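You operate a simulated robot arm through the tools that you are given. There is no shell and no other tool.

You run a simulated robot arm. Do the job below in one go: nothing can be reset, and whatever is moved stays where it is left.

Task
Slide the pink card's panel under its clamp, clamp it and set the red and blue weights on it.

The check looks at the end state, three seconds after you hand in, the way a careful person would. Anything else that was tipped, shoved, dropped, spilled or broken makes it a failure.

Robot
A 7-joint arm with a two-finger parallel gripper, fixed in place. Base frame: the origin is at the foot of the arm, x ahead of it, y to its left, z up; the work surface is at about z = 880. Lengths are in mm, angles in degrees, forces in N, time in s.
Its first joint turns from -149.0 to 149.0 degrees. Payload 3.43 kg.
Tool frame: the origin (TCP) lies between the finger pads and is the grasp point; the fingertips stand 30 mm ahead of it; z points along the fingers, y is the line along which they close. The gripper opens to 94 mm. The fingers are 28 mm wide and 10 mm thick; the gripper's body (50 by 96 mm) begins 55 mm behind the TCP.
Orientation is told as [roll, pitch, yaw] about the base's x, y, z axes, in that order, counted from this pose: with the fingers straight down and closing along the base's y, the tool's x points along the base's -x, its y along +y and its z along -z.

Tools
- The arm moves only by the tool jog_arm. Its arguments are lists of equal length, an entry for each row: "xyz": the shift along the tool's x, y, z in units of 500 mm (1.0 is 500 mm), a list of three; "rot": the turn, a rotation vector about the tool's x, y, z in units of 90 degrees (1.0 is 90 degrees), a list of three; "hand": the opening in per cent of the stroke, from 0 (shut) to 100 (fully open). In form: {"xyz": [[tx, ty, tz], ...], "rot": [[wx, wy, wz], ...], "hand": [hand, ...]}. A call has 1 to 20 rows; each row is the pose to reach, as a shift and turn from the pose commanded when the call began, along the tool's axes at that moment. A call with a number of a shift or a turn outside -1 to 1 is refused whole. Rows are played at 5 a second. More than 50 mm and 8.6 degrees between two rows, or a gripper value outside its range, and nothing of the call is played. Where a pose cannot be reached the arm comes as near as it can. A force on the tool above 90 N (or 10 N above the force at the start of the call, whichever is more), or a blocked arm, ends the call early, and 0.2 s more pass. Each finger travels about 45 mm/s and halts on what it meets, pressing with about 40 N; the grip force reading is that of the motor and also rises with nothing between the fingers. The clock runs only during rows and for 0.2 s after the last one: add rows that repeat a pose to give the fingers time. It gives the time, the measured TCP pose, the force on the tool (base axes), the opening and the grip force at its end, in the units of the frame above (readings bear some noise), with the torque about the TCP (base axes, N m) and any sound that the robot's microphone picked up.
- Cameras (640 x 400 px; columns grow to the right, rows downward): "scene" is fixed at [219.8, -648, 1451]; the picture's right is [0.71, -0.70, 0.00], its down [-0.38, -0.39, -0.84] and it looks along [0.59, 0.60, -0.54] (base axes); focal length 318 px, centre (320, 200). "wrist" rides on the gripper at [76, 14, -103] in the tool frame; the picture's right is [-0.18, 0.98, 0.00], its down [-0.75, -0.14, -0.64] and it looks along [-0.63, -0.12, 0.77] (tool axes); focal length 243 px, centre (320, 200).
- snapshot(camera): a new picture of that camera. No time passes.
- locate(camera, pixels): there is no depth. For up to 12 entries [column, row, z] of the newest picture of that camera ("zoom" is the newest enlarged one), the place [x, y] in the base frame at which the ray of that pixel passes the height z, good to about 3 mm. No time passes.
- zoom(camera, box): a new picture of the part [left, top, right, bottom] of that camera's present view, enlarged. No time passes.
- finish_job(): hands the job in; it is judged then, once.

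Open the gripper and draw the arm clear of the work before you hand the job in, unless the task says otherwise.

The tools are called after ">>>" by a JSON object that holds its "op" and its "data". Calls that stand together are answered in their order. jog_arm: Moves the arm, as the interface text tells. Its arguments: {"type":"object","properties":{"xyz":{"type":"array","items":{"type":"array","items":{"type":"number"}}},"rot":{"type":"array","items":{"type":"array","items":{"type":"number"}}},"hand":{"type":"array","items":{"type":"number"}}},"required":["xyz","rot","hand"]} The other tools are called the same way: snapshot (camera) takes a picture; locate (camera, pixels) gives the place at which the rays of pixels pass given heights; zoom (camera, box) takes an enlarged picture of a part of a camera's view; finish_job () hands the job in.

At the start:

```text
t: 0.0
ee_pos: [772.6, 165.8, 1115.4]
tool_rot: [0.0, 0.0, -0.1]
contact_force: [1.2, -0.6, 0.5]
wrist_torque: [-0.01, 0.01, 0.01]
gripper_width: 94.2
grip_force: 0.1
```

scene: 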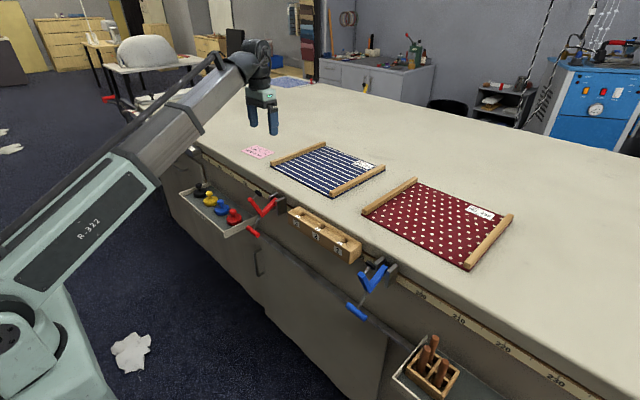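
wrist: 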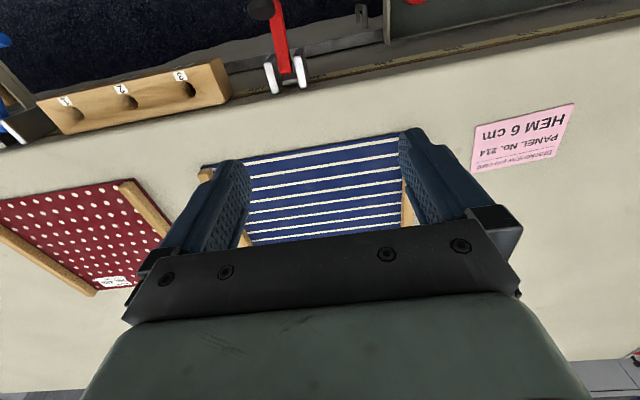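

The pink card sits near (258,152) in the scene picture, with two panels (navy striped and red dotted) carrying labels. I zoom in to read the card, labels and clamps.

>>> {"op": "zoom", "data": {"camera": "wrist", "box": [460, 90, 600, 180]}}

>>> {"op": "zoom", "data": {"camera": "scene", "box": [240, 130, 400, 230]}}

>>> {"op": "zoom", "data": {"camera": "scene", "box": [350, 170, 526, 280]}}

>>> {"op": "zoom", "data": {"camera": "scene", "box": [170, 170, 400, 330]}}

>>> {"op": "zoom", "data": {"camera": "scene", "box": [380, 270, 640, 400]}}

```text
4.44 times, centred on (530, 135) of wrist
```

zoom: 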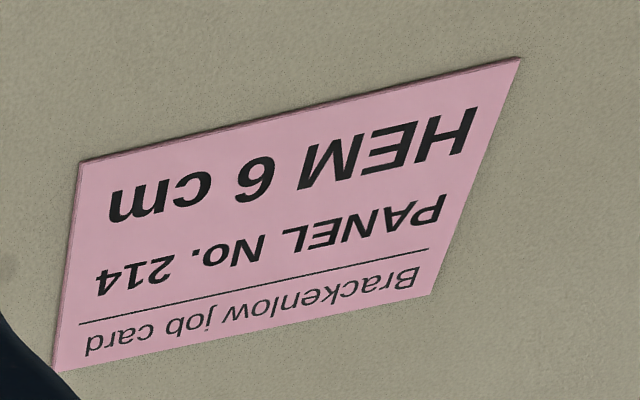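

```text
4.00 times, centred on (320, 180) of scene
```

zoom: 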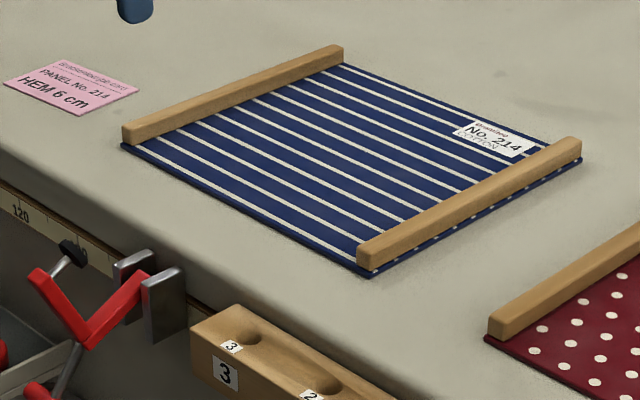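

```text
3.64 times, centred on (438, 225) of scene
```

zoom: 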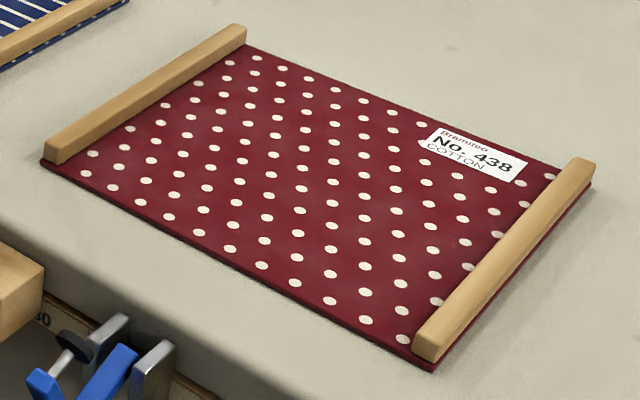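

```text
2.50 times, centred on (285, 250) of scene
```

zoom: 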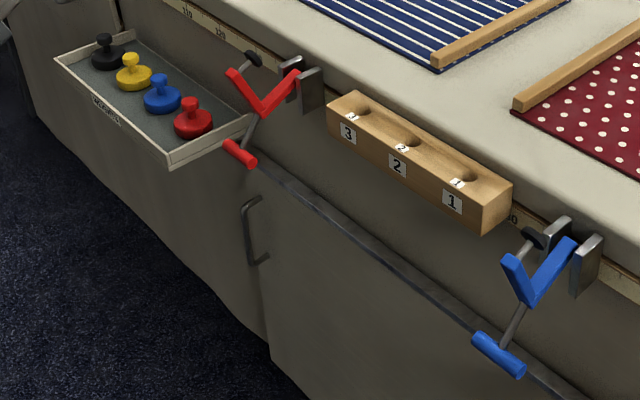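

```text
2.46 times, centred on (510, 335) of scene
```

zoom: 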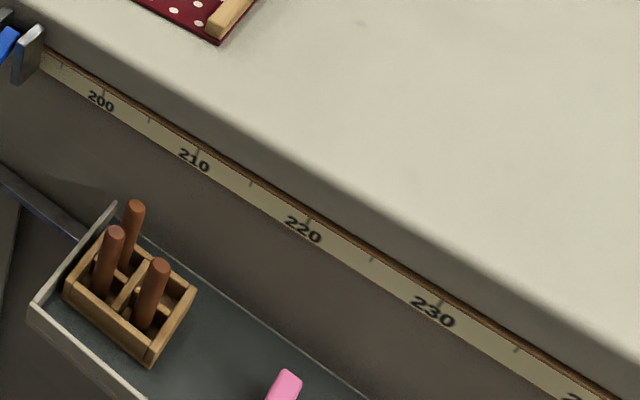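

The card reads "PANEL No. 214, HEM 6 cm" and the navy striped panel carries No. 214. I look closer at the clamps, the block, trays and the edge scale.

>>> {"op": "zoom", "data": {"camera": "scene", "box": [235, 180, 305, 245]}}

>>> {"op": "zoom", "data": {"camera": "scene", "box": [335, 245, 415, 330]}}

>>> {"op": "zoom", "data": {"camera": "wrist", "box": [220, 0, 460, 110]}}

>>> {"op": "zoom", "data": {"camera": "wrist", "box": [0, 0, 240, 160]}}

>>> {"op": "zoom", "data": {"camera": "scene", "box": [180, 130, 300, 240]}}

```text
6.15 times, centred on (270, 212) of scene
```

zoom: 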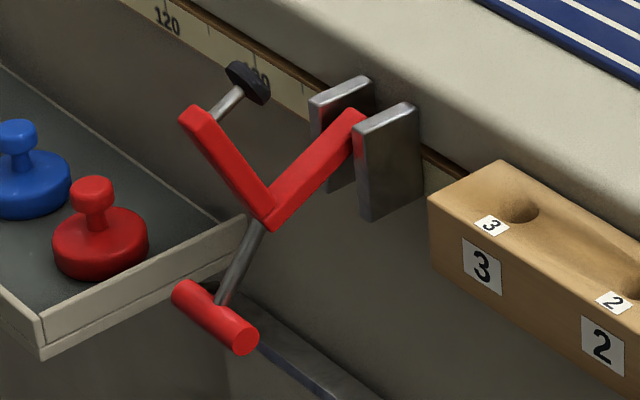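

```text
4.71 times, centred on (375, 288) of scene
```

zoom: 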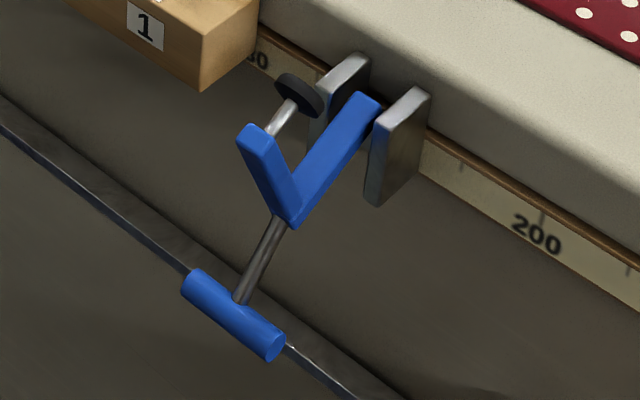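

```text
2.67 times, centred on (340, 55) of wrist
```

zoom: 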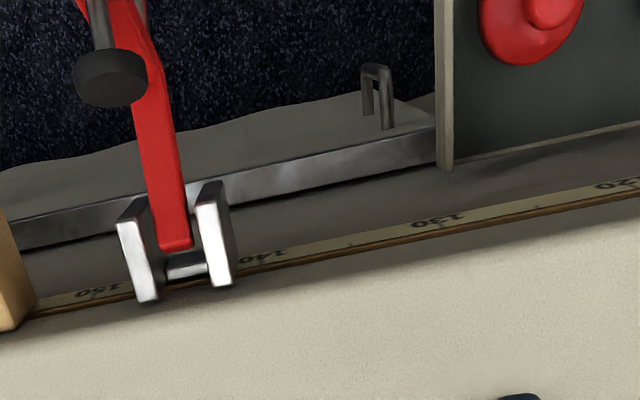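

```text
2.50 times, centred on (120, 80) of wrist
```

zoom: 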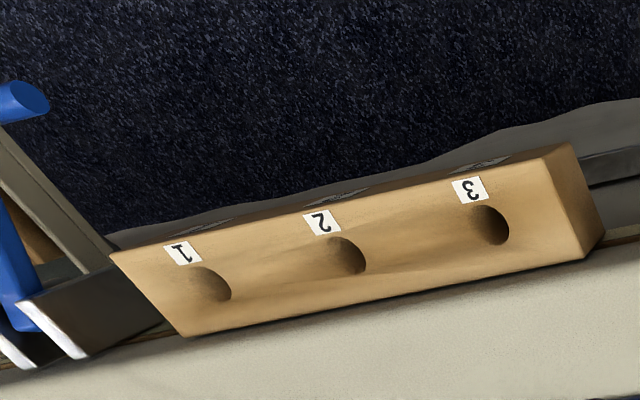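

```text
3.64 times, centred on (240, 185) of scene
```

zoom: 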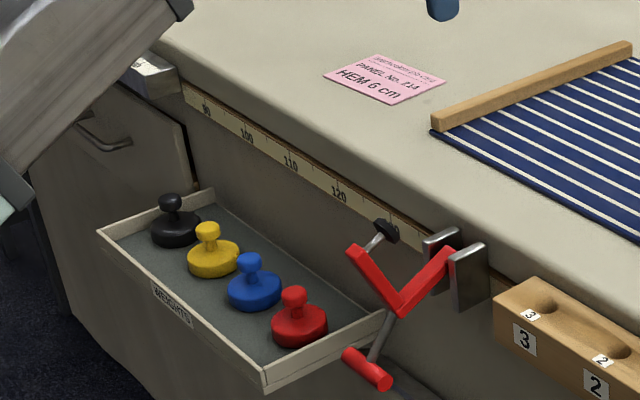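

I locate key points: panel corners, clamps, weights, edge, to map the layout.

>>> {"op": "locate", "data": {"camera": "scene", "pixels": [[271, 167, 885], [333, 199, 885], [385, 170, 885], [322, 142, 885], [361, 214, 885], [468, 269, 885], [513, 217, 885], [410, 180, 885], [262, 196, 880], [370, 262, 880], [250, 160, 880], [560, 350, 880]]}}

>>> {"op": "zoom", "data": {"camera": "scene", "box": [0, 0, 320, 130]}}

>>> {"op": "zoom", "data": {"camera": "scene", "box": [320, 0, 640, 150]}}

```text
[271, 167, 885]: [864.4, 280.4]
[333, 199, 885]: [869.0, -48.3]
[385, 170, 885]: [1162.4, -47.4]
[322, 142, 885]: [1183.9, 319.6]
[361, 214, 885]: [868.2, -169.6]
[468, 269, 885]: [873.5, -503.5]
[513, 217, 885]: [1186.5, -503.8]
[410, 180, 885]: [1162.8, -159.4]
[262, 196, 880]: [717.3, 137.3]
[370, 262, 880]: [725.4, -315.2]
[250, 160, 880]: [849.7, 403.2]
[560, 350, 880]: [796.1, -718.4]
```

```text
2.00 times, centred on (160, 65) of scene
```

zoom: 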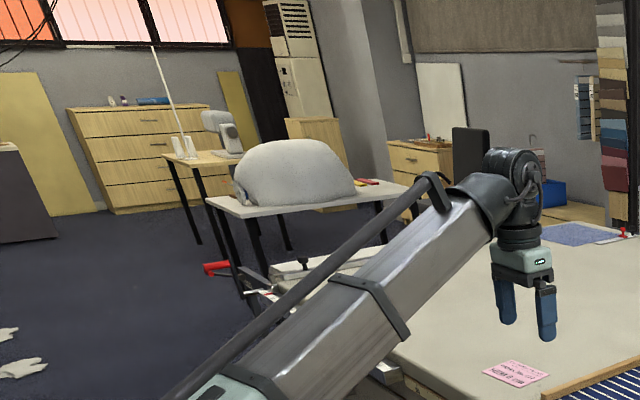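

```text
2.00 times, centred on (480, 75) of scene
```

zoom: 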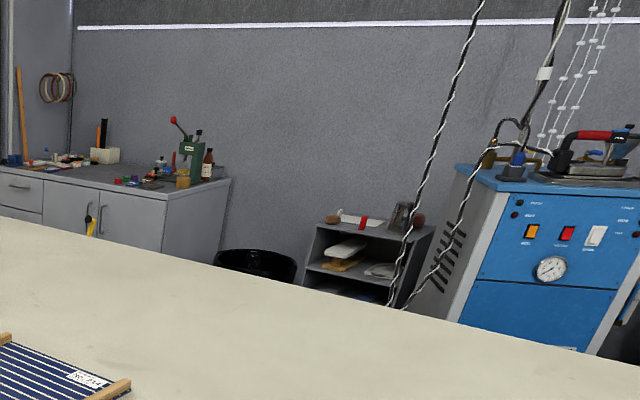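

There is also something bluish on the far part of the bench near (290,80) in the scene; I zoom in there and on the trays.

>>> {"op": "zoom", "data": {"camera": "scene", "box": [260, 60, 330, 105]}}

>>> {"op": "zoom", "data": {"camera": "scene", "box": [90, 80, 200, 150]}}

>>> {"op": "zoom", "data": {"camera": "scene", "box": [385, 320, 500, 400]}}

>>> {"op": "locate", "data": {"camera": "scene", "pixels": [[270, 80, 880], [305, 80, 880], [322, 84, 880], [600, 390, 880]]}}

```text
8.89 times, centred on (295, 82) of scene
```

zoom: 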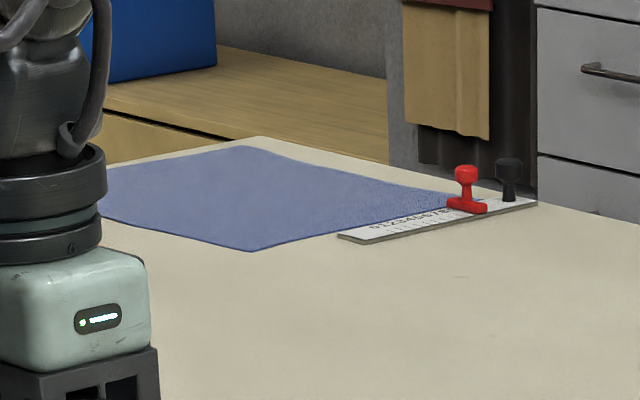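

```text
5.71 times, centred on (145, 115) of scene
```

zoom: 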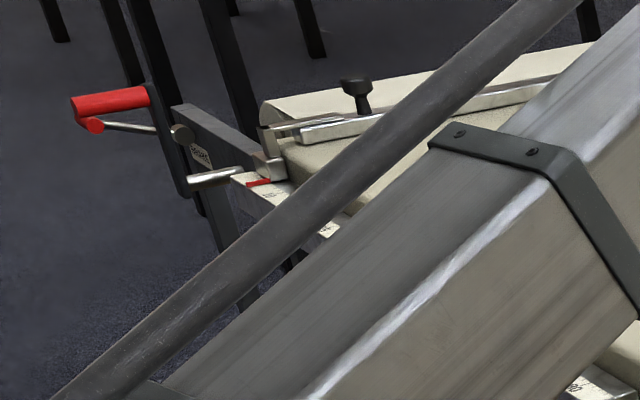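

```text
5.00 times, centred on (442, 360) of scene
```

zoom: 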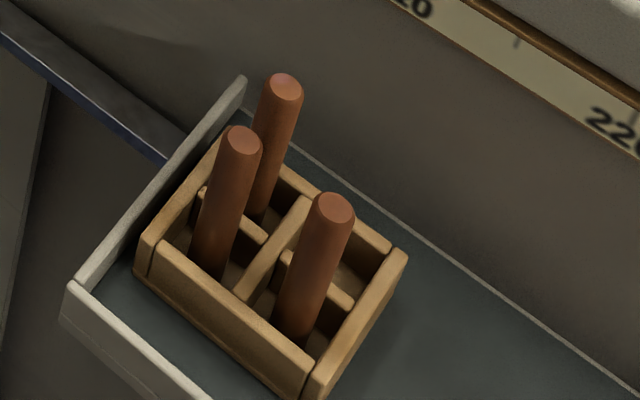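

```text
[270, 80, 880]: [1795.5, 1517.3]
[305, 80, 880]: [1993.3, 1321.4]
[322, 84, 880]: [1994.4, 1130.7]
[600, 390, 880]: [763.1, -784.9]
```

The navy panel 214 spans x≈865–1170, y≈-48–280, and the red clamp stands in front of it (y≈137), while the blue clamp is in front of panel 438. I draw the arm back toward the base to get a better wrist view of the red clamp.

>>> {"op": "jog_arm", "data": {"xyz": [[0.08, 0, 0], [0.16, 0, 0], [0.24, 0, 0], [0.3, 0, 0]], "rot": [[0, 0, 0], [0, 0, 0], [0, 0, 0], [0, 0, 0]], "hand": [100, 100, 100, 100]}}

>>> {"op": "snapshot", "data": {"camera": "wrist"}}

>>> {"op": "snapshot", "data": {"camera": "scene"}}

```text
t: 1.0
ee_pos: [633.2, 165.3, 1094.6]
tool_rot: [0.3, -0.9, -0.1]
contact_force: [8.1, -6.2, -12.4]
wrist_torque: [0.73, -0.2, 0.52]
gripper_width: 94.2
grip_force: 0.3
out of reach, approached as far as the arm can: row 3, 4
```

```text
taken
```

wrist: 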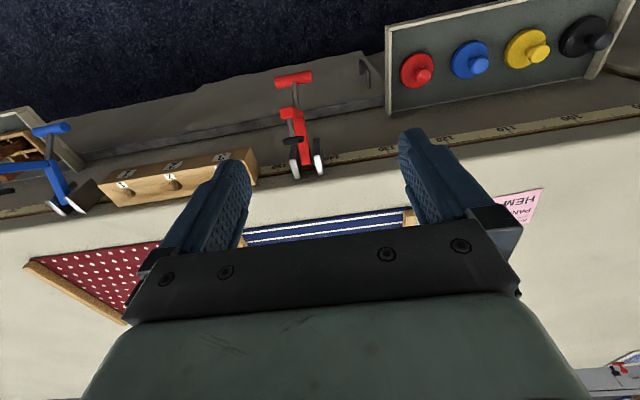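

```text
taken
```

scene: 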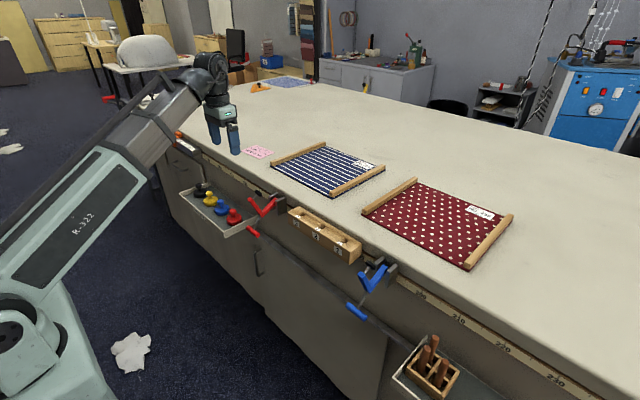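

The arm hit its inner reach limit but the wrist picture now shows the red clamp around (298,125) and weights tray (red 418,70; blue 470,58). I zoom on these.

>>> {"op": "zoom", "data": {"camera": "wrist", "box": [250, 60, 350, 190]}}

>>> {"op": "zoom", "data": {"camera": "wrist", "box": [370, 0, 640, 150]}}

>>> {"op": "zoom", "data": {"camera": "wrist", "box": [0, 90, 250, 230]}}

>>> {"op": "zoom", "data": {"camera": "scene", "box": [90, 70, 330, 170]}}

```text
3.08 times, centred on (300, 125) of wrist
```

zoom: 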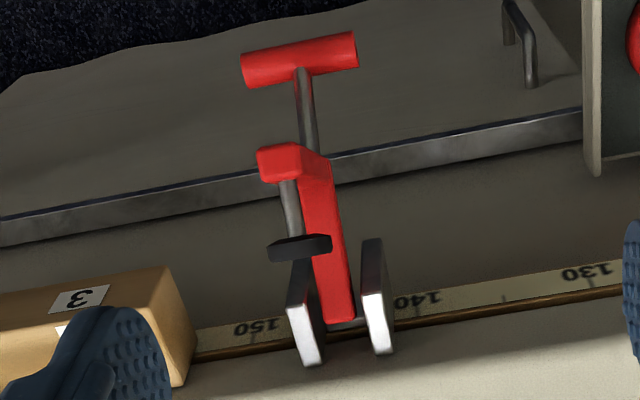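

```text
2.37 times, centred on (505, 75) of wrist
```

zoom: 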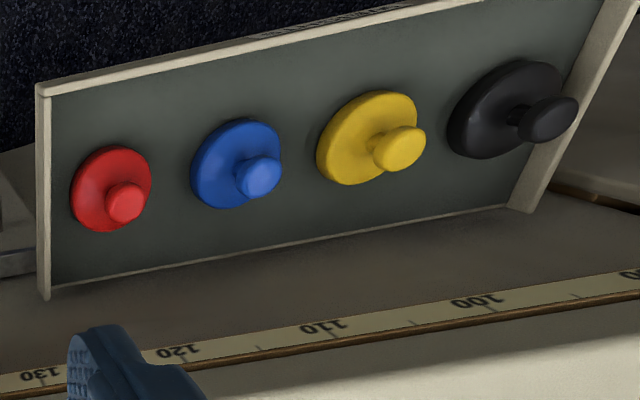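

```text
2.56 times, centred on (125, 160) of wrist
```

zoom: 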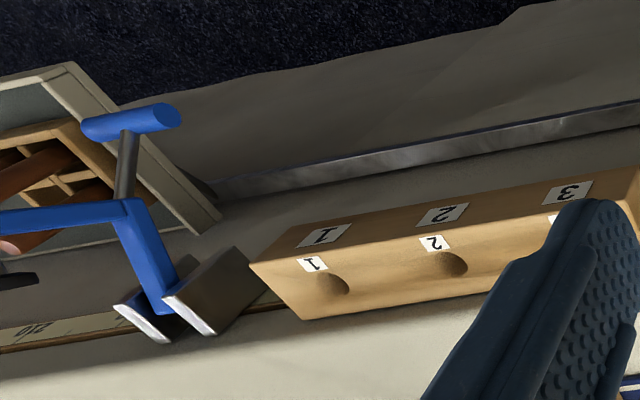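

```text
2.67 times, centred on (210, 120) of scene
```

zoom: 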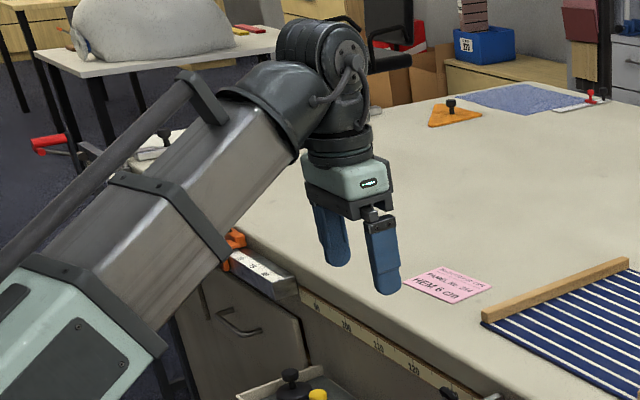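

There is an orange item on a graduated bar near (180,152) of the scene and an orange triangle near (260,87). I zoom there.

>>> {"op": "zoom", "data": {"camera": "scene", "box": [165, 125, 225, 175]}}

>>> {"op": "zoom", "data": {"camera": "scene", "box": [240, 70, 330, 115]}}

>>> {"op": "zoom", "data": {"camera": "wrist", "box": [560, 330, 640, 400]}}

>>> {"op": "zoom", "data": {"camera": "scene", "box": [95, 85, 195, 150]}}

```text
8.00 times, centred on (195, 150) of scene
```

zoom: 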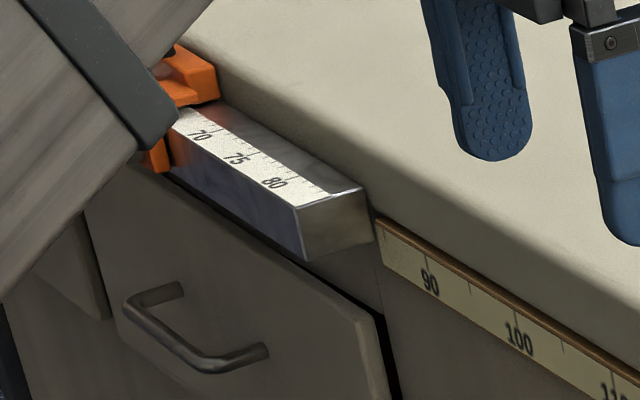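

```text
7.11 times, centred on (285, 92) of scene
```

zoom: 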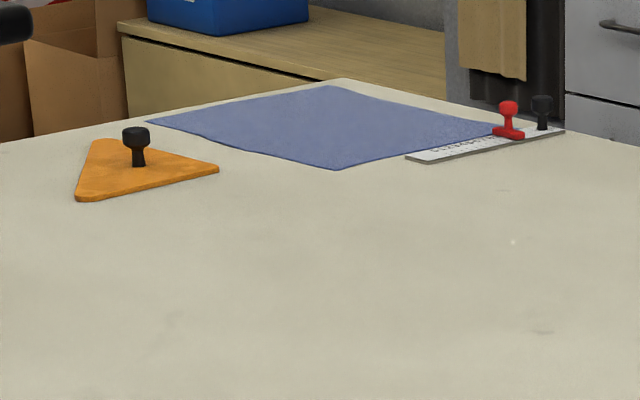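

```text
5.71 times, centred on (600, 365) of wrist
```

zoom: 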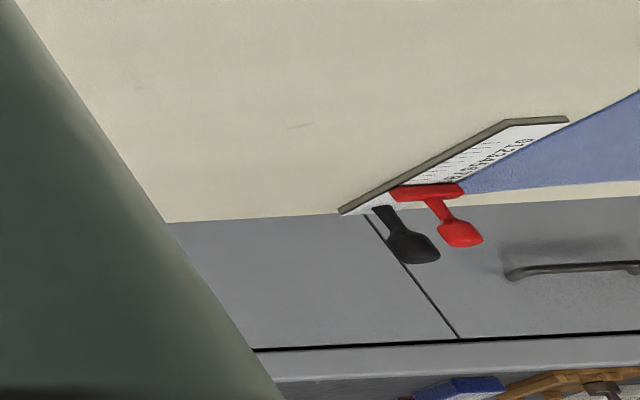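

```text
6.15 times, centred on (145, 118) of scene
```

zoom: 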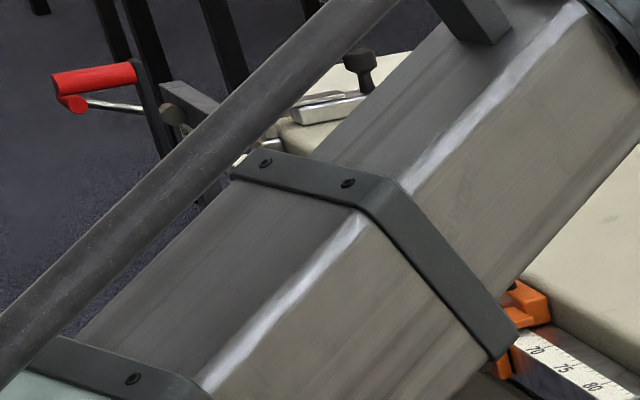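

The bench holds fixtures for other jobs (ruler stop, hem gauge), so the card just identifies panel 214. I now measure the red clamp geometry with locate on the wrist picture at several heights.

>>> {"op": "locate", "data": {"camera": "wrist", "pixels": [[350, 160, 880], [270, 175, 880], [300, 178, 890], [321, 174, 890], [306, 165, 880], [298, 141, 830], [295, 78, 780], [298, 139, 800], [418, 70, 850], [470, 58, 850], [400, 160, 880], [590, 125, 880]]}}

>>> {"op": "zoom", "data": {"camera": "wrist", "box": [280, 120, 340, 190]}}

>>> {"op": "zoom", "data": {"camera": "scene", "box": [240, 185, 295, 240]}}

```text
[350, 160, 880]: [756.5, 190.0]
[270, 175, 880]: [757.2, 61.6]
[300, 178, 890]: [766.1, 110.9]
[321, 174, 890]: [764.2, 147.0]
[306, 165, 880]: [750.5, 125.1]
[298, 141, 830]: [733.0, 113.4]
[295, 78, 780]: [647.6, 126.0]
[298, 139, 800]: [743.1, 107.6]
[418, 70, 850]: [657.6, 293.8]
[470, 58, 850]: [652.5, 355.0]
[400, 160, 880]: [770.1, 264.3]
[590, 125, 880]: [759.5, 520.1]
```

```text
5.71 times, centred on (310, 155) of wrist
```

zoom: 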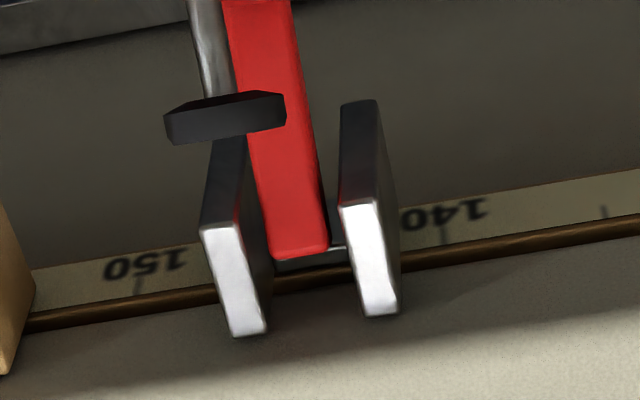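

```text
7.27 times, centred on (268, 212) of scene
```

zoom: 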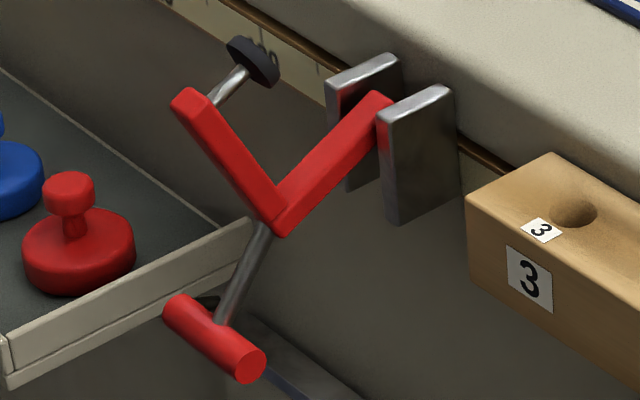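

I triangulate the clamp parts using both cameras: plate tops, pad, pivot and T-handle.

>>> {"op": "locate", "data": {"camera": "scene", "pixels": [[286.3, 197.1, 870], [286.3, 197.1, 890], [286.3, 197.1, 910], [276.0, 200.0, 870], [276.0, 200.0, 890], [276.0, 200.0, 910], [258.7, 192.5, 880], [258.7, 192.5, 860], [258.7, 192.5, 840], [253.6, 230.6, 800], [253.6, 230.6, 780], [253.6, 230.6, 760]]}}

>>> {"op": "locate", "data": {"camera": "wrist", "pixels": [[294.6, 178.6, 870], [294.6, 178.6, 890], [294.6, 178.6, 910], [289.0, 159.5, 870], [289.0, 159.5, 890], [289.0, 159.5, 910], [293.4, 140.3, 880], [293.4, 140.3, 860], [293.4, 140.3, 840], [294.5, 78.8, 800], [294.5, 78.8, 780], [294.5, 78.8, 760]]}}

```text
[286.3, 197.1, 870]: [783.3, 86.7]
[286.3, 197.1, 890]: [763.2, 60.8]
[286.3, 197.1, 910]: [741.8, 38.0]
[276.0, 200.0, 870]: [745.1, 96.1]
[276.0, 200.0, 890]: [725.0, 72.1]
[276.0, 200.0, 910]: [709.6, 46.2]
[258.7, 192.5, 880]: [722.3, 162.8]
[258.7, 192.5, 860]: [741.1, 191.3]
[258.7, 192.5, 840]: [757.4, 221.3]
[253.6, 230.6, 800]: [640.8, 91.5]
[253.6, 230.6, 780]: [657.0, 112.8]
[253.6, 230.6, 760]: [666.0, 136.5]
```

```text
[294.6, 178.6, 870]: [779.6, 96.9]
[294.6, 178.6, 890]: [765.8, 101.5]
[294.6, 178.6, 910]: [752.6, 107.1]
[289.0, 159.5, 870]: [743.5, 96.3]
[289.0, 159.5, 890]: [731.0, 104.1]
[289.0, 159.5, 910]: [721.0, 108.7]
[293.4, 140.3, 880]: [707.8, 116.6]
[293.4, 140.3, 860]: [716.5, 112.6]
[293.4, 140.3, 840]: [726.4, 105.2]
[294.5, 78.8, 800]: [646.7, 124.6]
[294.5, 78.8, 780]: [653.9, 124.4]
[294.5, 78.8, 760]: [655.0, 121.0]
```

Triangulation puts the T-handle near (657,122,770), the pad near (695,123,910) and the hinge near (757,122,862): the clamp closes by swinging up and over by about 130°. First I move toward the right batten (y≈-45) of panel 214 for a closer look.

>>> {"op": "jog_arm", "data": {"xyz": [[-0.06, -0.06, 0], [-0.12, -0.14, 0], [-0.18, -0.22, 0], [-0.24, -0.3, 0], [-0.3, -0.38, 0], [-0.3, -0.41, 0.04]], "rot": [[0, 0, 0], [0, 0, 0], [0, 0, 0], [0, 0, 0], [0, 0, 0], [0, 0, 0]], "hand": [100, 100, 100, 80, 70, 60]}}

>>> {"op": "snapshot", "data": {"camera": "wrist"}}

>>> {"op": "snapshot", "data": {"camera": "scene"}}

```text
t: 2.4
ee_pos: [782.6, -35.2, 1075.1]
tool_rot: [0.0, -0.1, 0.0]
contact_force: [-1.0, 0.1, -0.2]
wrist_torque: [-0.02, 0.02, -0.02]
gripper_width: 56.3
grip_force: 0.0
```

```text
taken
```

wrist: 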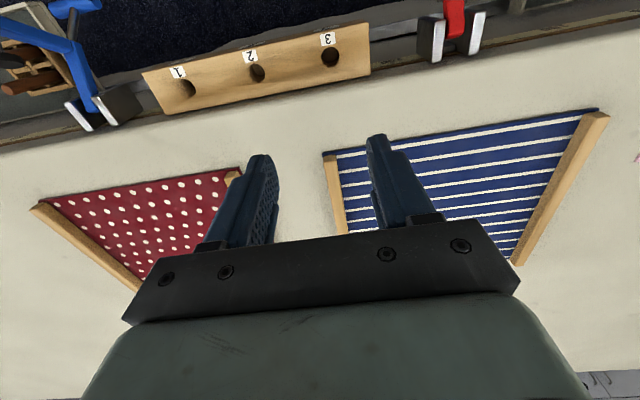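

```text
taken
```

scene: 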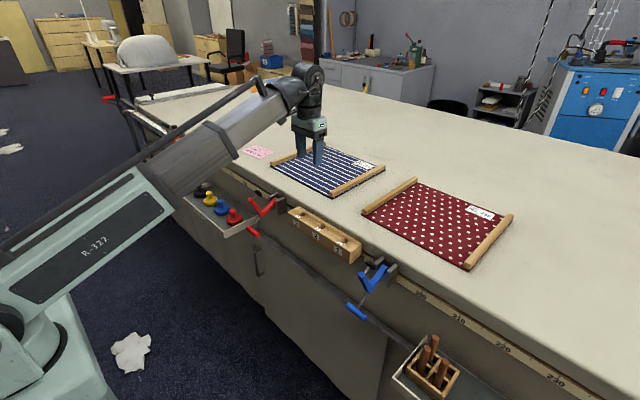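

The wrist picture shows the navy panel's right batten at (325–348, 155–232) and left batten (610,112)–(515,265). I locate panel corners and batten edges and zoom for detail.

>>> {"op": "zoom", "data": {"camera": "wrist", "box": [300, 100, 400, 240]}}

>>> {"op": "zoom", "data": {"camera": "wrist", "box": [500, 90, 640, 280]}}

>>> {"op": "zoom", "data": {"camera": "wrist", "box": [400, 0, 520, 80]}}

```text
2.86 times, centred on (350, 170) of wrist
```

zoom: 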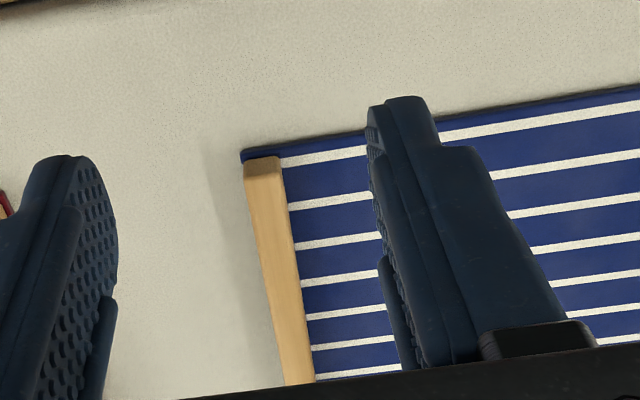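

```text
2.11 times, centred on (570, 185) of wrist
```

zoom: 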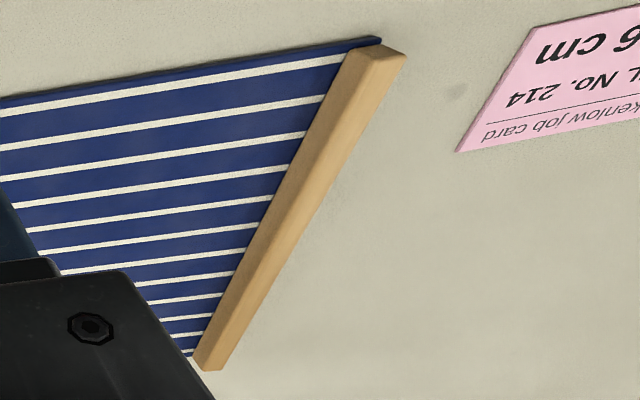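

```text
5.00 times, centred on (460, 40) of wrist
```

zoom: 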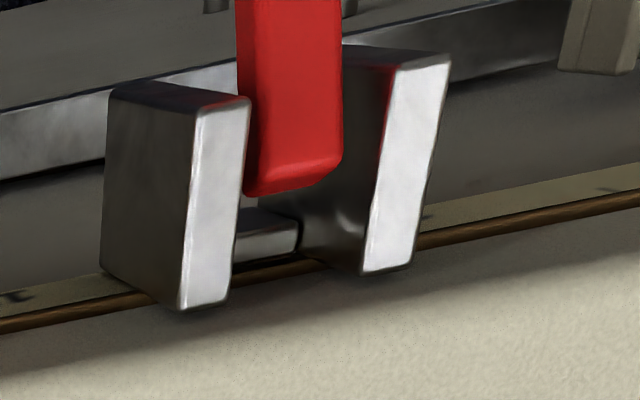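

I compute positions of panel corners, batten corners and plate tops from the wrist picture.

>>> {"op": "locate", "data": {"camera": "wrist", "pixels": [[322.7, 153.2, 884], [598.9, 108.2, 884], [323.8, 157.8, 900], [336, 155.3, 900], [347.2, 233.6, 900], [337.8, 234.3, 900], [590.4, 112, 900], [610.3, 116.3, 900], [432, 61.6, 870], [441.6, 60, 870], [468.4, 54, 870], [478, 52.4, 870]]}}

>>> {"op": "locate", "data": {"camera": "wrist", "pixels": [[435.4, 21.6, 870], [445.6, 20, 870], [475.6, 13, 870], [486, 12, 870], [400, 70, 860], [520, 45, 860], [420, 85, 880], [560, 60, 880], [323.8, 157.8, 885], [323.8, 157.8, 910], [322.7, 153.2, 880]]}}

>>> {"op": "zoom", "data": {"camera": "scene", "box": [320, 150, 395, 205]}}

>>> {"op": "zoom", "data": {"camera": "scene", "box": [260, 140, 340, 205]}}

```text
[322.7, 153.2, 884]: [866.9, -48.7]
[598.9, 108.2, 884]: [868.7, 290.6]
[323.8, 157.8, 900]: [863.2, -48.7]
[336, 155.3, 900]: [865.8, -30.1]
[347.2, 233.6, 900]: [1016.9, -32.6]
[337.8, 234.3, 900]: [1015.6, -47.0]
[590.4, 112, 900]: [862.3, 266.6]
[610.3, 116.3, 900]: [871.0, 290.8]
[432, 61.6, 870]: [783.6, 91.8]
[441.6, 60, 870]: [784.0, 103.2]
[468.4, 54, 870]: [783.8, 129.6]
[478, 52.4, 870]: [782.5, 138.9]
```

```text
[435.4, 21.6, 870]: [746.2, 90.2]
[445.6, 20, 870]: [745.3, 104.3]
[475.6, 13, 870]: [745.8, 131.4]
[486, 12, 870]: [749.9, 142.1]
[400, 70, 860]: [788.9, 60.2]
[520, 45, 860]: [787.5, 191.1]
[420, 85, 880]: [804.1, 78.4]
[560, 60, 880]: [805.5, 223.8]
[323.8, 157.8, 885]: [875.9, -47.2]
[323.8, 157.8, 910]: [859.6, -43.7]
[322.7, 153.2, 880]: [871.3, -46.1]
```

```text
7.27 times, centred on (358, 178) of scene
```

zoom: 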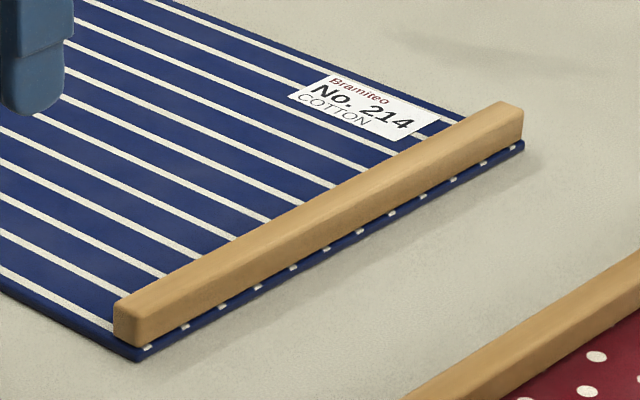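

```text
6.15 times, centred on (300, 172) of scene
```

zoom: 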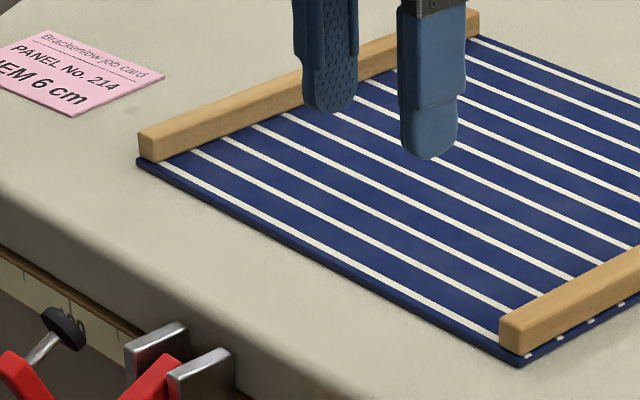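

Panel front edge is at x≈868, y -49…290; right batten is y≈-48…-30, ~17 mm tall; table edge at x≈788. I move above the right batten at x=900 with fingers partly open, staying high, then check the view.

>>> {"op": "jog_arm", "data": {"xyz": [[-0.08, -0.004, 0.0], [-0.16, -0.008, 0.02], [-0.234, -0.008, 0.1], [-0.234, -0.008, 0.18], [-0.234, -0.008, 0.23]], "rot": [[0, 0, 0], [0, 0, 0], [0, 0, 0], [0, 0, 0], [0, 0, 0]], "hand": [60, 55, 55, 55, 55]}}

>>> {"op": "snapshot", "data": {"camera": "wrist"}}

>>> {"op": "zoom", "data": {"camera": "scene", "box": [280, 120, 400, 210]}}

```text
refused: row 3 steps farther than a row can; nothing moved
```

```text
taken
```

wrist: 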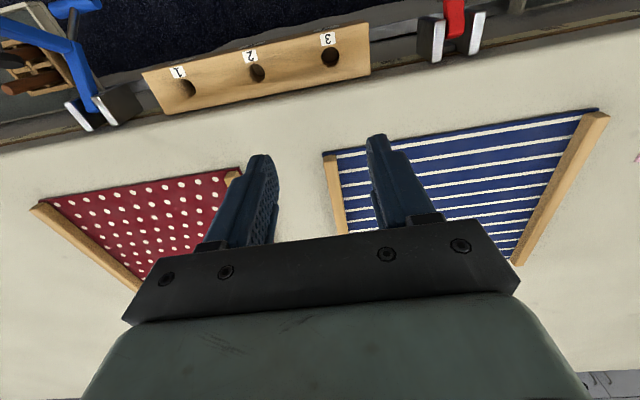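

```text
4.44 times, centred on (340, 165) of scene
```

zoom: 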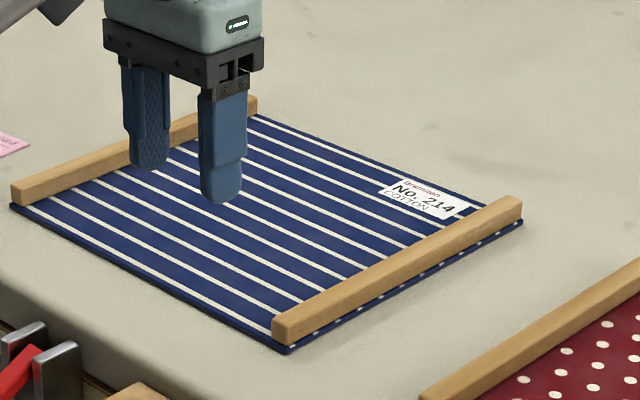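

The call was refused because one row was too long a step; I resend it with smaller steps.

>>> {"op": "jog_arm", "data": {"xyz": [[-0.08, -0.004, 0.0], [-0.16, -0.008, 0.02], [-0.234, -0.008, 0.06], [-0.234, -0.008, 0.14], [-0.234, -0.008, 0.22]], "rot": [[0, 0, 0], [0, 0, 0], [0, 0, 0], [0, 0, 0], [0, 0, 0]], "hand": [60, 55, 55, 55, 55]}}

>>> {"op": "snapshot", "data": {"camera": "wrist"}}

>>> {"op": "zoom", "data": {"camera": "scene", "box": [280, 120, 400, 210]}}

```text
t: 3.6
ee_pos: [898.1, -38.0, 966.1]
tool_rot: [0.0, 0.0, 0.0]
contact_force: [0.0, 0.7, 0.2]
wrist_torque: [0.02, 0.01, -0.04]
gripper_width: 51.8
grip_force: 0.0
```

```text
taken
```

wrist: 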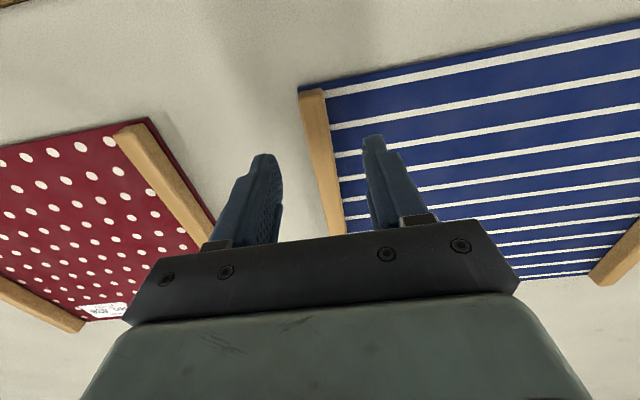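

```text
4.44 times, centred on (340, 165) of scene
```

zoom: 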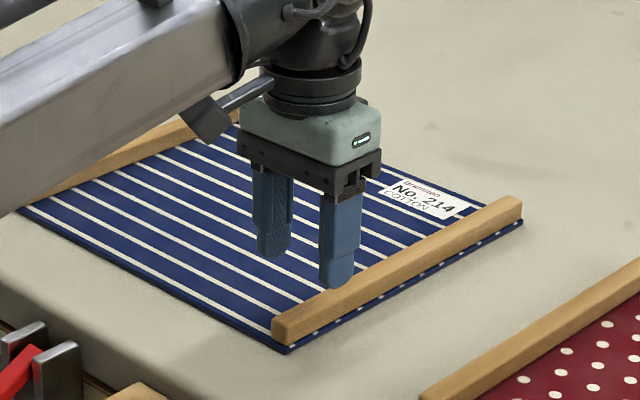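

The batten's front end is at (300–325, 91) in the wrist picture. I refine its position and the panel's left edge.

>>> {"op": "locate", "data": {"camera": "wrist", "pixels": [[301, 95, 901], [325, 90, 901], [320, 170, 901], [338, 170, 901], [299, 87, 885], [639, 24, 885], [299, 87, 881]]}}

>>> {"op": "zoom", "data": {"camera": "wrist", "box": [280, 70, 380, 240]}}

```text
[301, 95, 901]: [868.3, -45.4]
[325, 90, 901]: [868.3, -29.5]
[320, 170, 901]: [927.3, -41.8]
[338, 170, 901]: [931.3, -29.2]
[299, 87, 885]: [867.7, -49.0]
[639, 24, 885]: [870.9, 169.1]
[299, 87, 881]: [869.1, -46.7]
```

```text
2.35 times, centred on (330, 155) of wrist
```

zoom: 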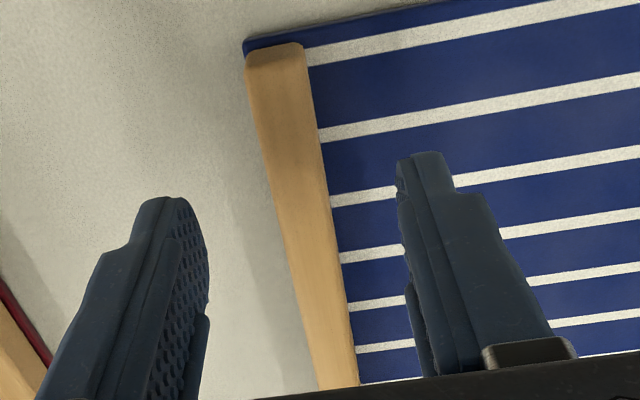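

The batten centre is y≈-37.5, matching the TCP's y. I descend in steps to fingertips ≈889 and watch force.

>>> {"op": "jog_arm", "data": {"xyz": [[0, 0, 0.04], [0, 0, 0.07], [0, 0, 0.085], [0, 0, 0.093]], "rot": [[0, 0, 0], [0, 0, 0], [0, 0, 0], [0, 0, 0]], "hand": [55, 55, 55, 55]}}

>>> {"op": "snapshot", "data": {"camera": "wrist"}}

>>> {"op": "zoom", "data": {"camera": "scene", "box": [300, 150, 380, 210]}}

```text
t: 4.6
ee_pos: [898.5, -40.6, 920.1]
tool_rot: [0.1, 0.0, 0.0]
contact_force: [0.5, -0.6, 0.0]
wrist_torque: [-0.01, 0.0, -0.01]
gripper_width: 51.9
grip_force: 0.0
```

```text
taken
```

wrist: 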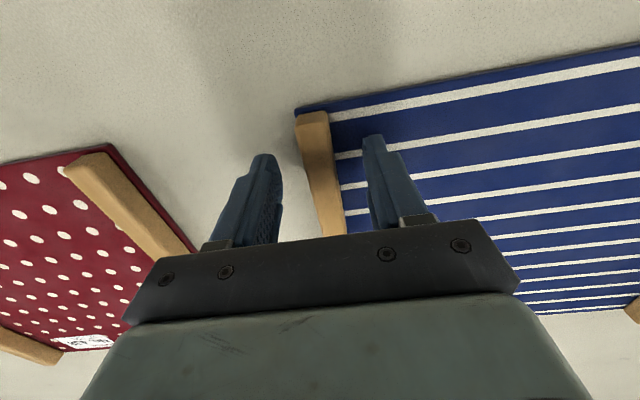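

```text
6.67 times, centred on (340, 180) of scene
```

zoom: 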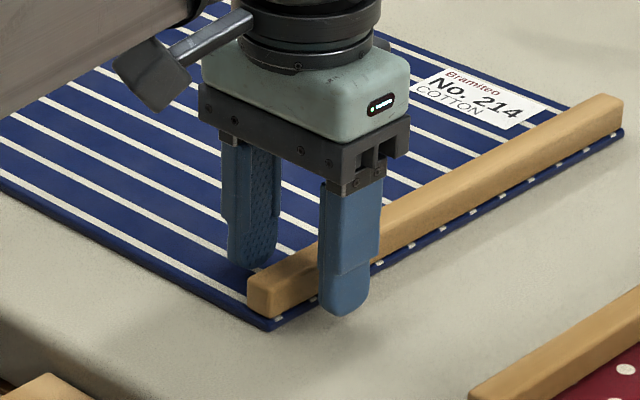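

The fingers straddle the batten without contact. I close on it and check the grip.

>>> {"op": "jog_arm", "data": {"xyz": [[0, 0.003, 0], [0, 0.003, 0], [0, 0.003, 0], [0, 0.003, 0], [0, 0.003, 0]], "rot": [[0, 0, 0], [0, 0, 0], [0, 0, 0], [0, 0, 0], [0, 0, 0]], "hand": [30, 10, 5, 5, 5]}}

>>> {"op": "zoom", "data": {"camera": "scene", "box": [300, 150, 380, 210]}}

```text
t: 5.8
ee_pos: [899.3, -38.3, 919.7]
tool_rot: [0.0, -0.1, 0.0]
contact_force: [-1.1, -3.8, 0.3]
wrist_torque: [-0.1, -0.01, -0.21]
gripper_width: 17.7
grip_force: 40.0
```

```text
6.67 times, centred on (340, 180) of scene
```

zoom: 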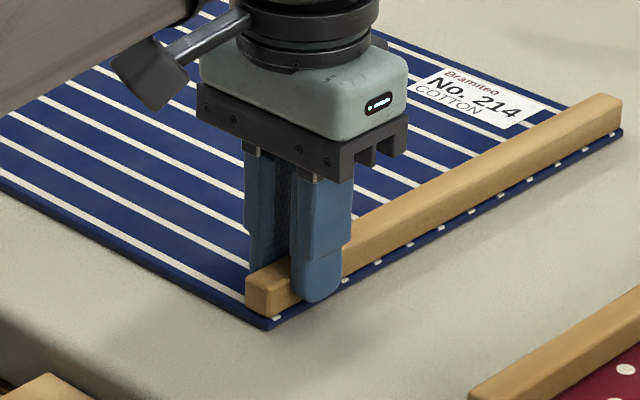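

Gripped: width 17.7 mm, 40 N. I drag the panel toward the table edge (base −x) slowly, first 20 mm, to check the force and rotation.

>>> {"op": "jog_arm", "data": {"xyz": [[0.008, 0, 0], [0.016, 0, 0], [0.024, 0, 0], [0.032, 0, 0], [0.04, 0, 0]], "rot": [[0, 0, 0], [0, 0, 0], [0, 0, 0], [0, 0, 0], [0, 0, 0]], "hand": [5, 5, 5, 5, 5]}}

>>> {"op": "snapshot", "data": {"camera": "scene"}}

>>> {"op": "snapshot", "data": {"camera": "wrist"}}

```text
t: 7.0
ee_pos: [877.8, -39.3, 920.1]
tool_rot: [-0.1, 0.0, 0.0]
contact_force: [2.8, -0.3, 0.4]
wrist_torque: [-0.02, -0.62, -0.38]
gripper_width: 17.5
grip_force: 40.4
```

```text
taken
```

scene: 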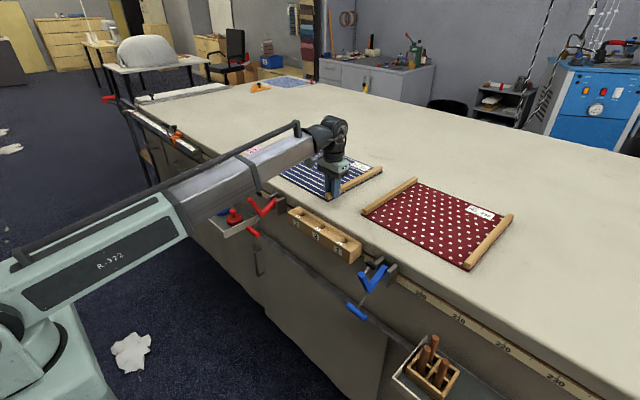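

```text
taken
```

wrist: 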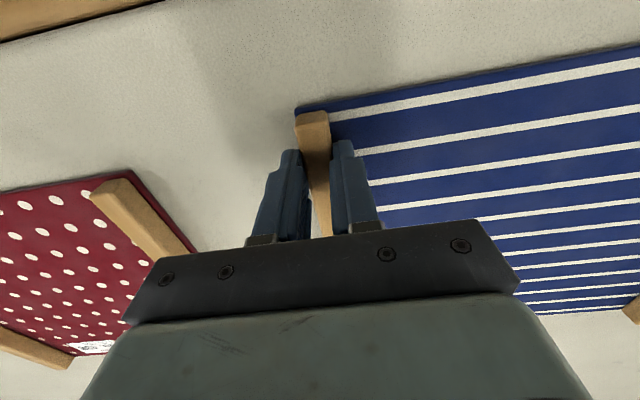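

The panel follows squarely with ~3 N of friction. I drag it another 56 mm so that its front edge is near x≈791, about flush with the bench edge.

>>> {"op": "jog_arm", "data": {"xyz": [[0.01, 0, 0], [0.02, 0, 0], [0.03, 0, 0], [0.04, 0, 0], [0.05, 0, 0], [0.06, 0, 0], [0.07, 0, 0], [0.08, 0, 0], [0.09, 0, 0], [0.1, 0, 0], [0.11, 0, 0], [0.11, 0, 0]], "rot": [[0, 0, 0], [0, 0, 0], [0, 0, 0], [0, 0, 0], [0, 0, 0], [0, 0, 0], [0, 0, 0], [0, 0, 0], [0, 0, 0], [0, 0, 0], [0, 0, 0], [0, 0, 0]], "hand": [5, 5, 5, 5, 5, 5, 5, 5, 5, 5, 5, 5]}}

>>> {"op": "snapshot", "data": {"camera": "scene"}}

>>> {"op": "snapshot", "data": {"camera": "wrist"}}

```text
t: 9.6
ee_pos: [823.7, -39.8, 920.8]
tool_rot: [-0.1, 0.0, 0.1]
contact_force: [3.2, 0.7, 2.2]
wrist_torque: [0.07, -0.86, -0.36]
gripper_width: 17.7
grip_force: 39.7
```

```text
taken
```

scene: 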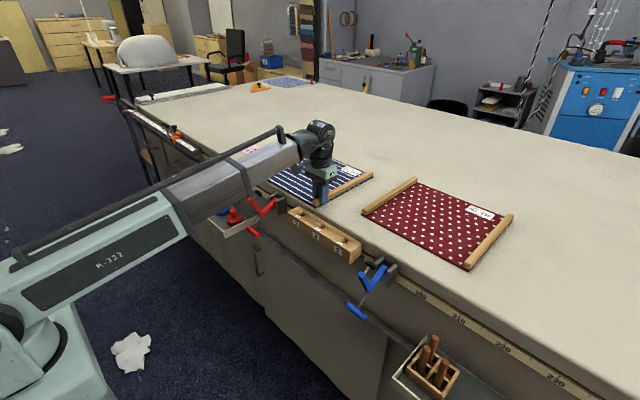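

```text
taken
```

wrist: 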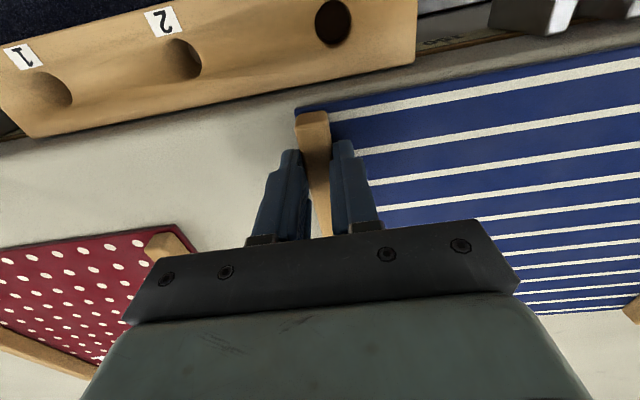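

I check the panel's front edge position in the wrist picture at (296,110) and (639,50).

>>> {"op": "locate", "data": {"camera": "wrist", "pixels": [[296, 109, 885], [500, 73, 885], [639, 48, 885], [450, 68, 880], [560, 48, 880], [450, 60, 860], [590, 30, 860]]}}

>>> {"op": "zoom", "data": {"camera": "wrist", "box": [400, 0, 640, 130]}}

>>> {"op": "zoom", "data": {"camera": "scene", "box": [240, 155, 350, 235]}}

```text
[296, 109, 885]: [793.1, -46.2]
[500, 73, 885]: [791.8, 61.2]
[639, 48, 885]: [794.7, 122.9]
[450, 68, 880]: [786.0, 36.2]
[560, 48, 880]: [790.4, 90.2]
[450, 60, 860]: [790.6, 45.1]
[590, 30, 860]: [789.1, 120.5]
```

```text
2.67 times, centred on (520, 65) of wrist
```

zoom: 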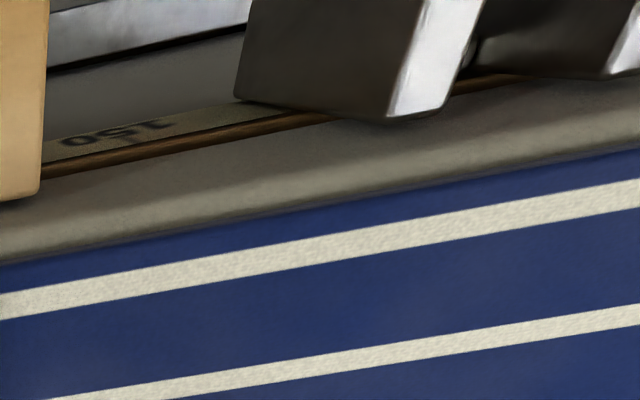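

```text
5.00 times, centred on (295, 195) of scene
```

zoom: 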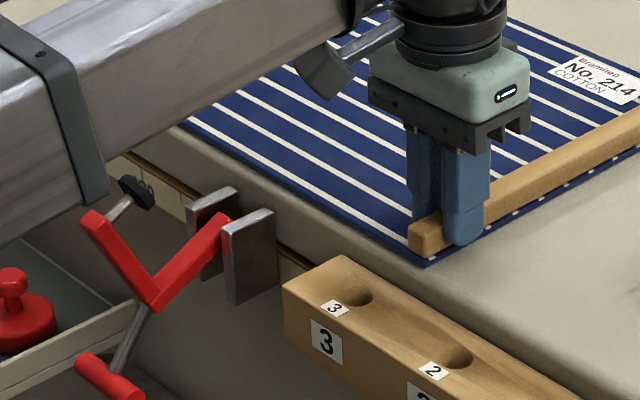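

The panel's front edge is at x≈793, square to the bench. I release the batten and lift straight up.

>>> {"op": "jog_arm", "data": {"xyz": [[0, 0, 0], [0, 0, 0], [0, 0, 0], [0, 0, -0.03], [0, 0, -0.1], [0, 0, -0.18]], "rot": [[0, 0, 0], [0, 0, 0], [0, 0, 0], [0, 0, 0], [0, 0, 0], [0, 0, 0]], "hand": [25, 45, 50, 50, 50, 50]}}

>>> {"op": "snapshot", "data": {"camera": "wrist"}}

>>> {"op": "snapshot", "data": {"camera": "scene"}}

```text
t: 11.0
ee_pos: [824.4, -41.7, 1010.6]
tool_rot: [0.0, 0.0, 0.1]
contact_force: [0.5, 0.2, -0.4]
wrist_torque: [-0.02, 0.01, -0.02]
gripper_width: 46.9
grip_force: 0.2
```

```text
taken
```

wrist: 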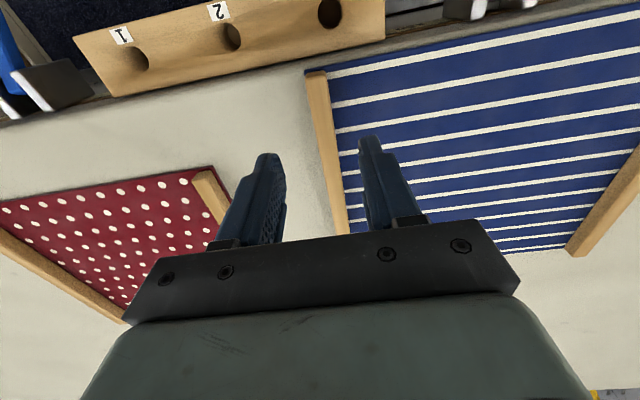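

```text
taken
```

scene: 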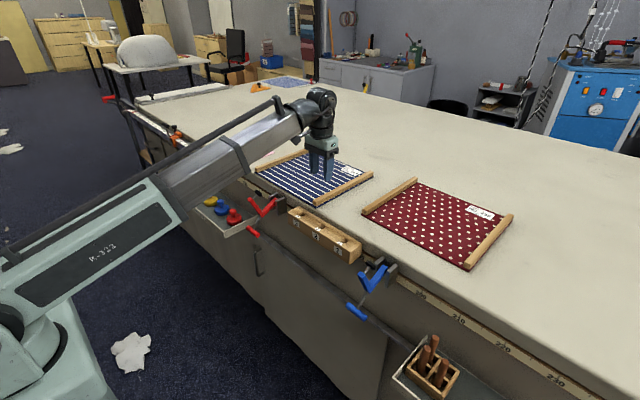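

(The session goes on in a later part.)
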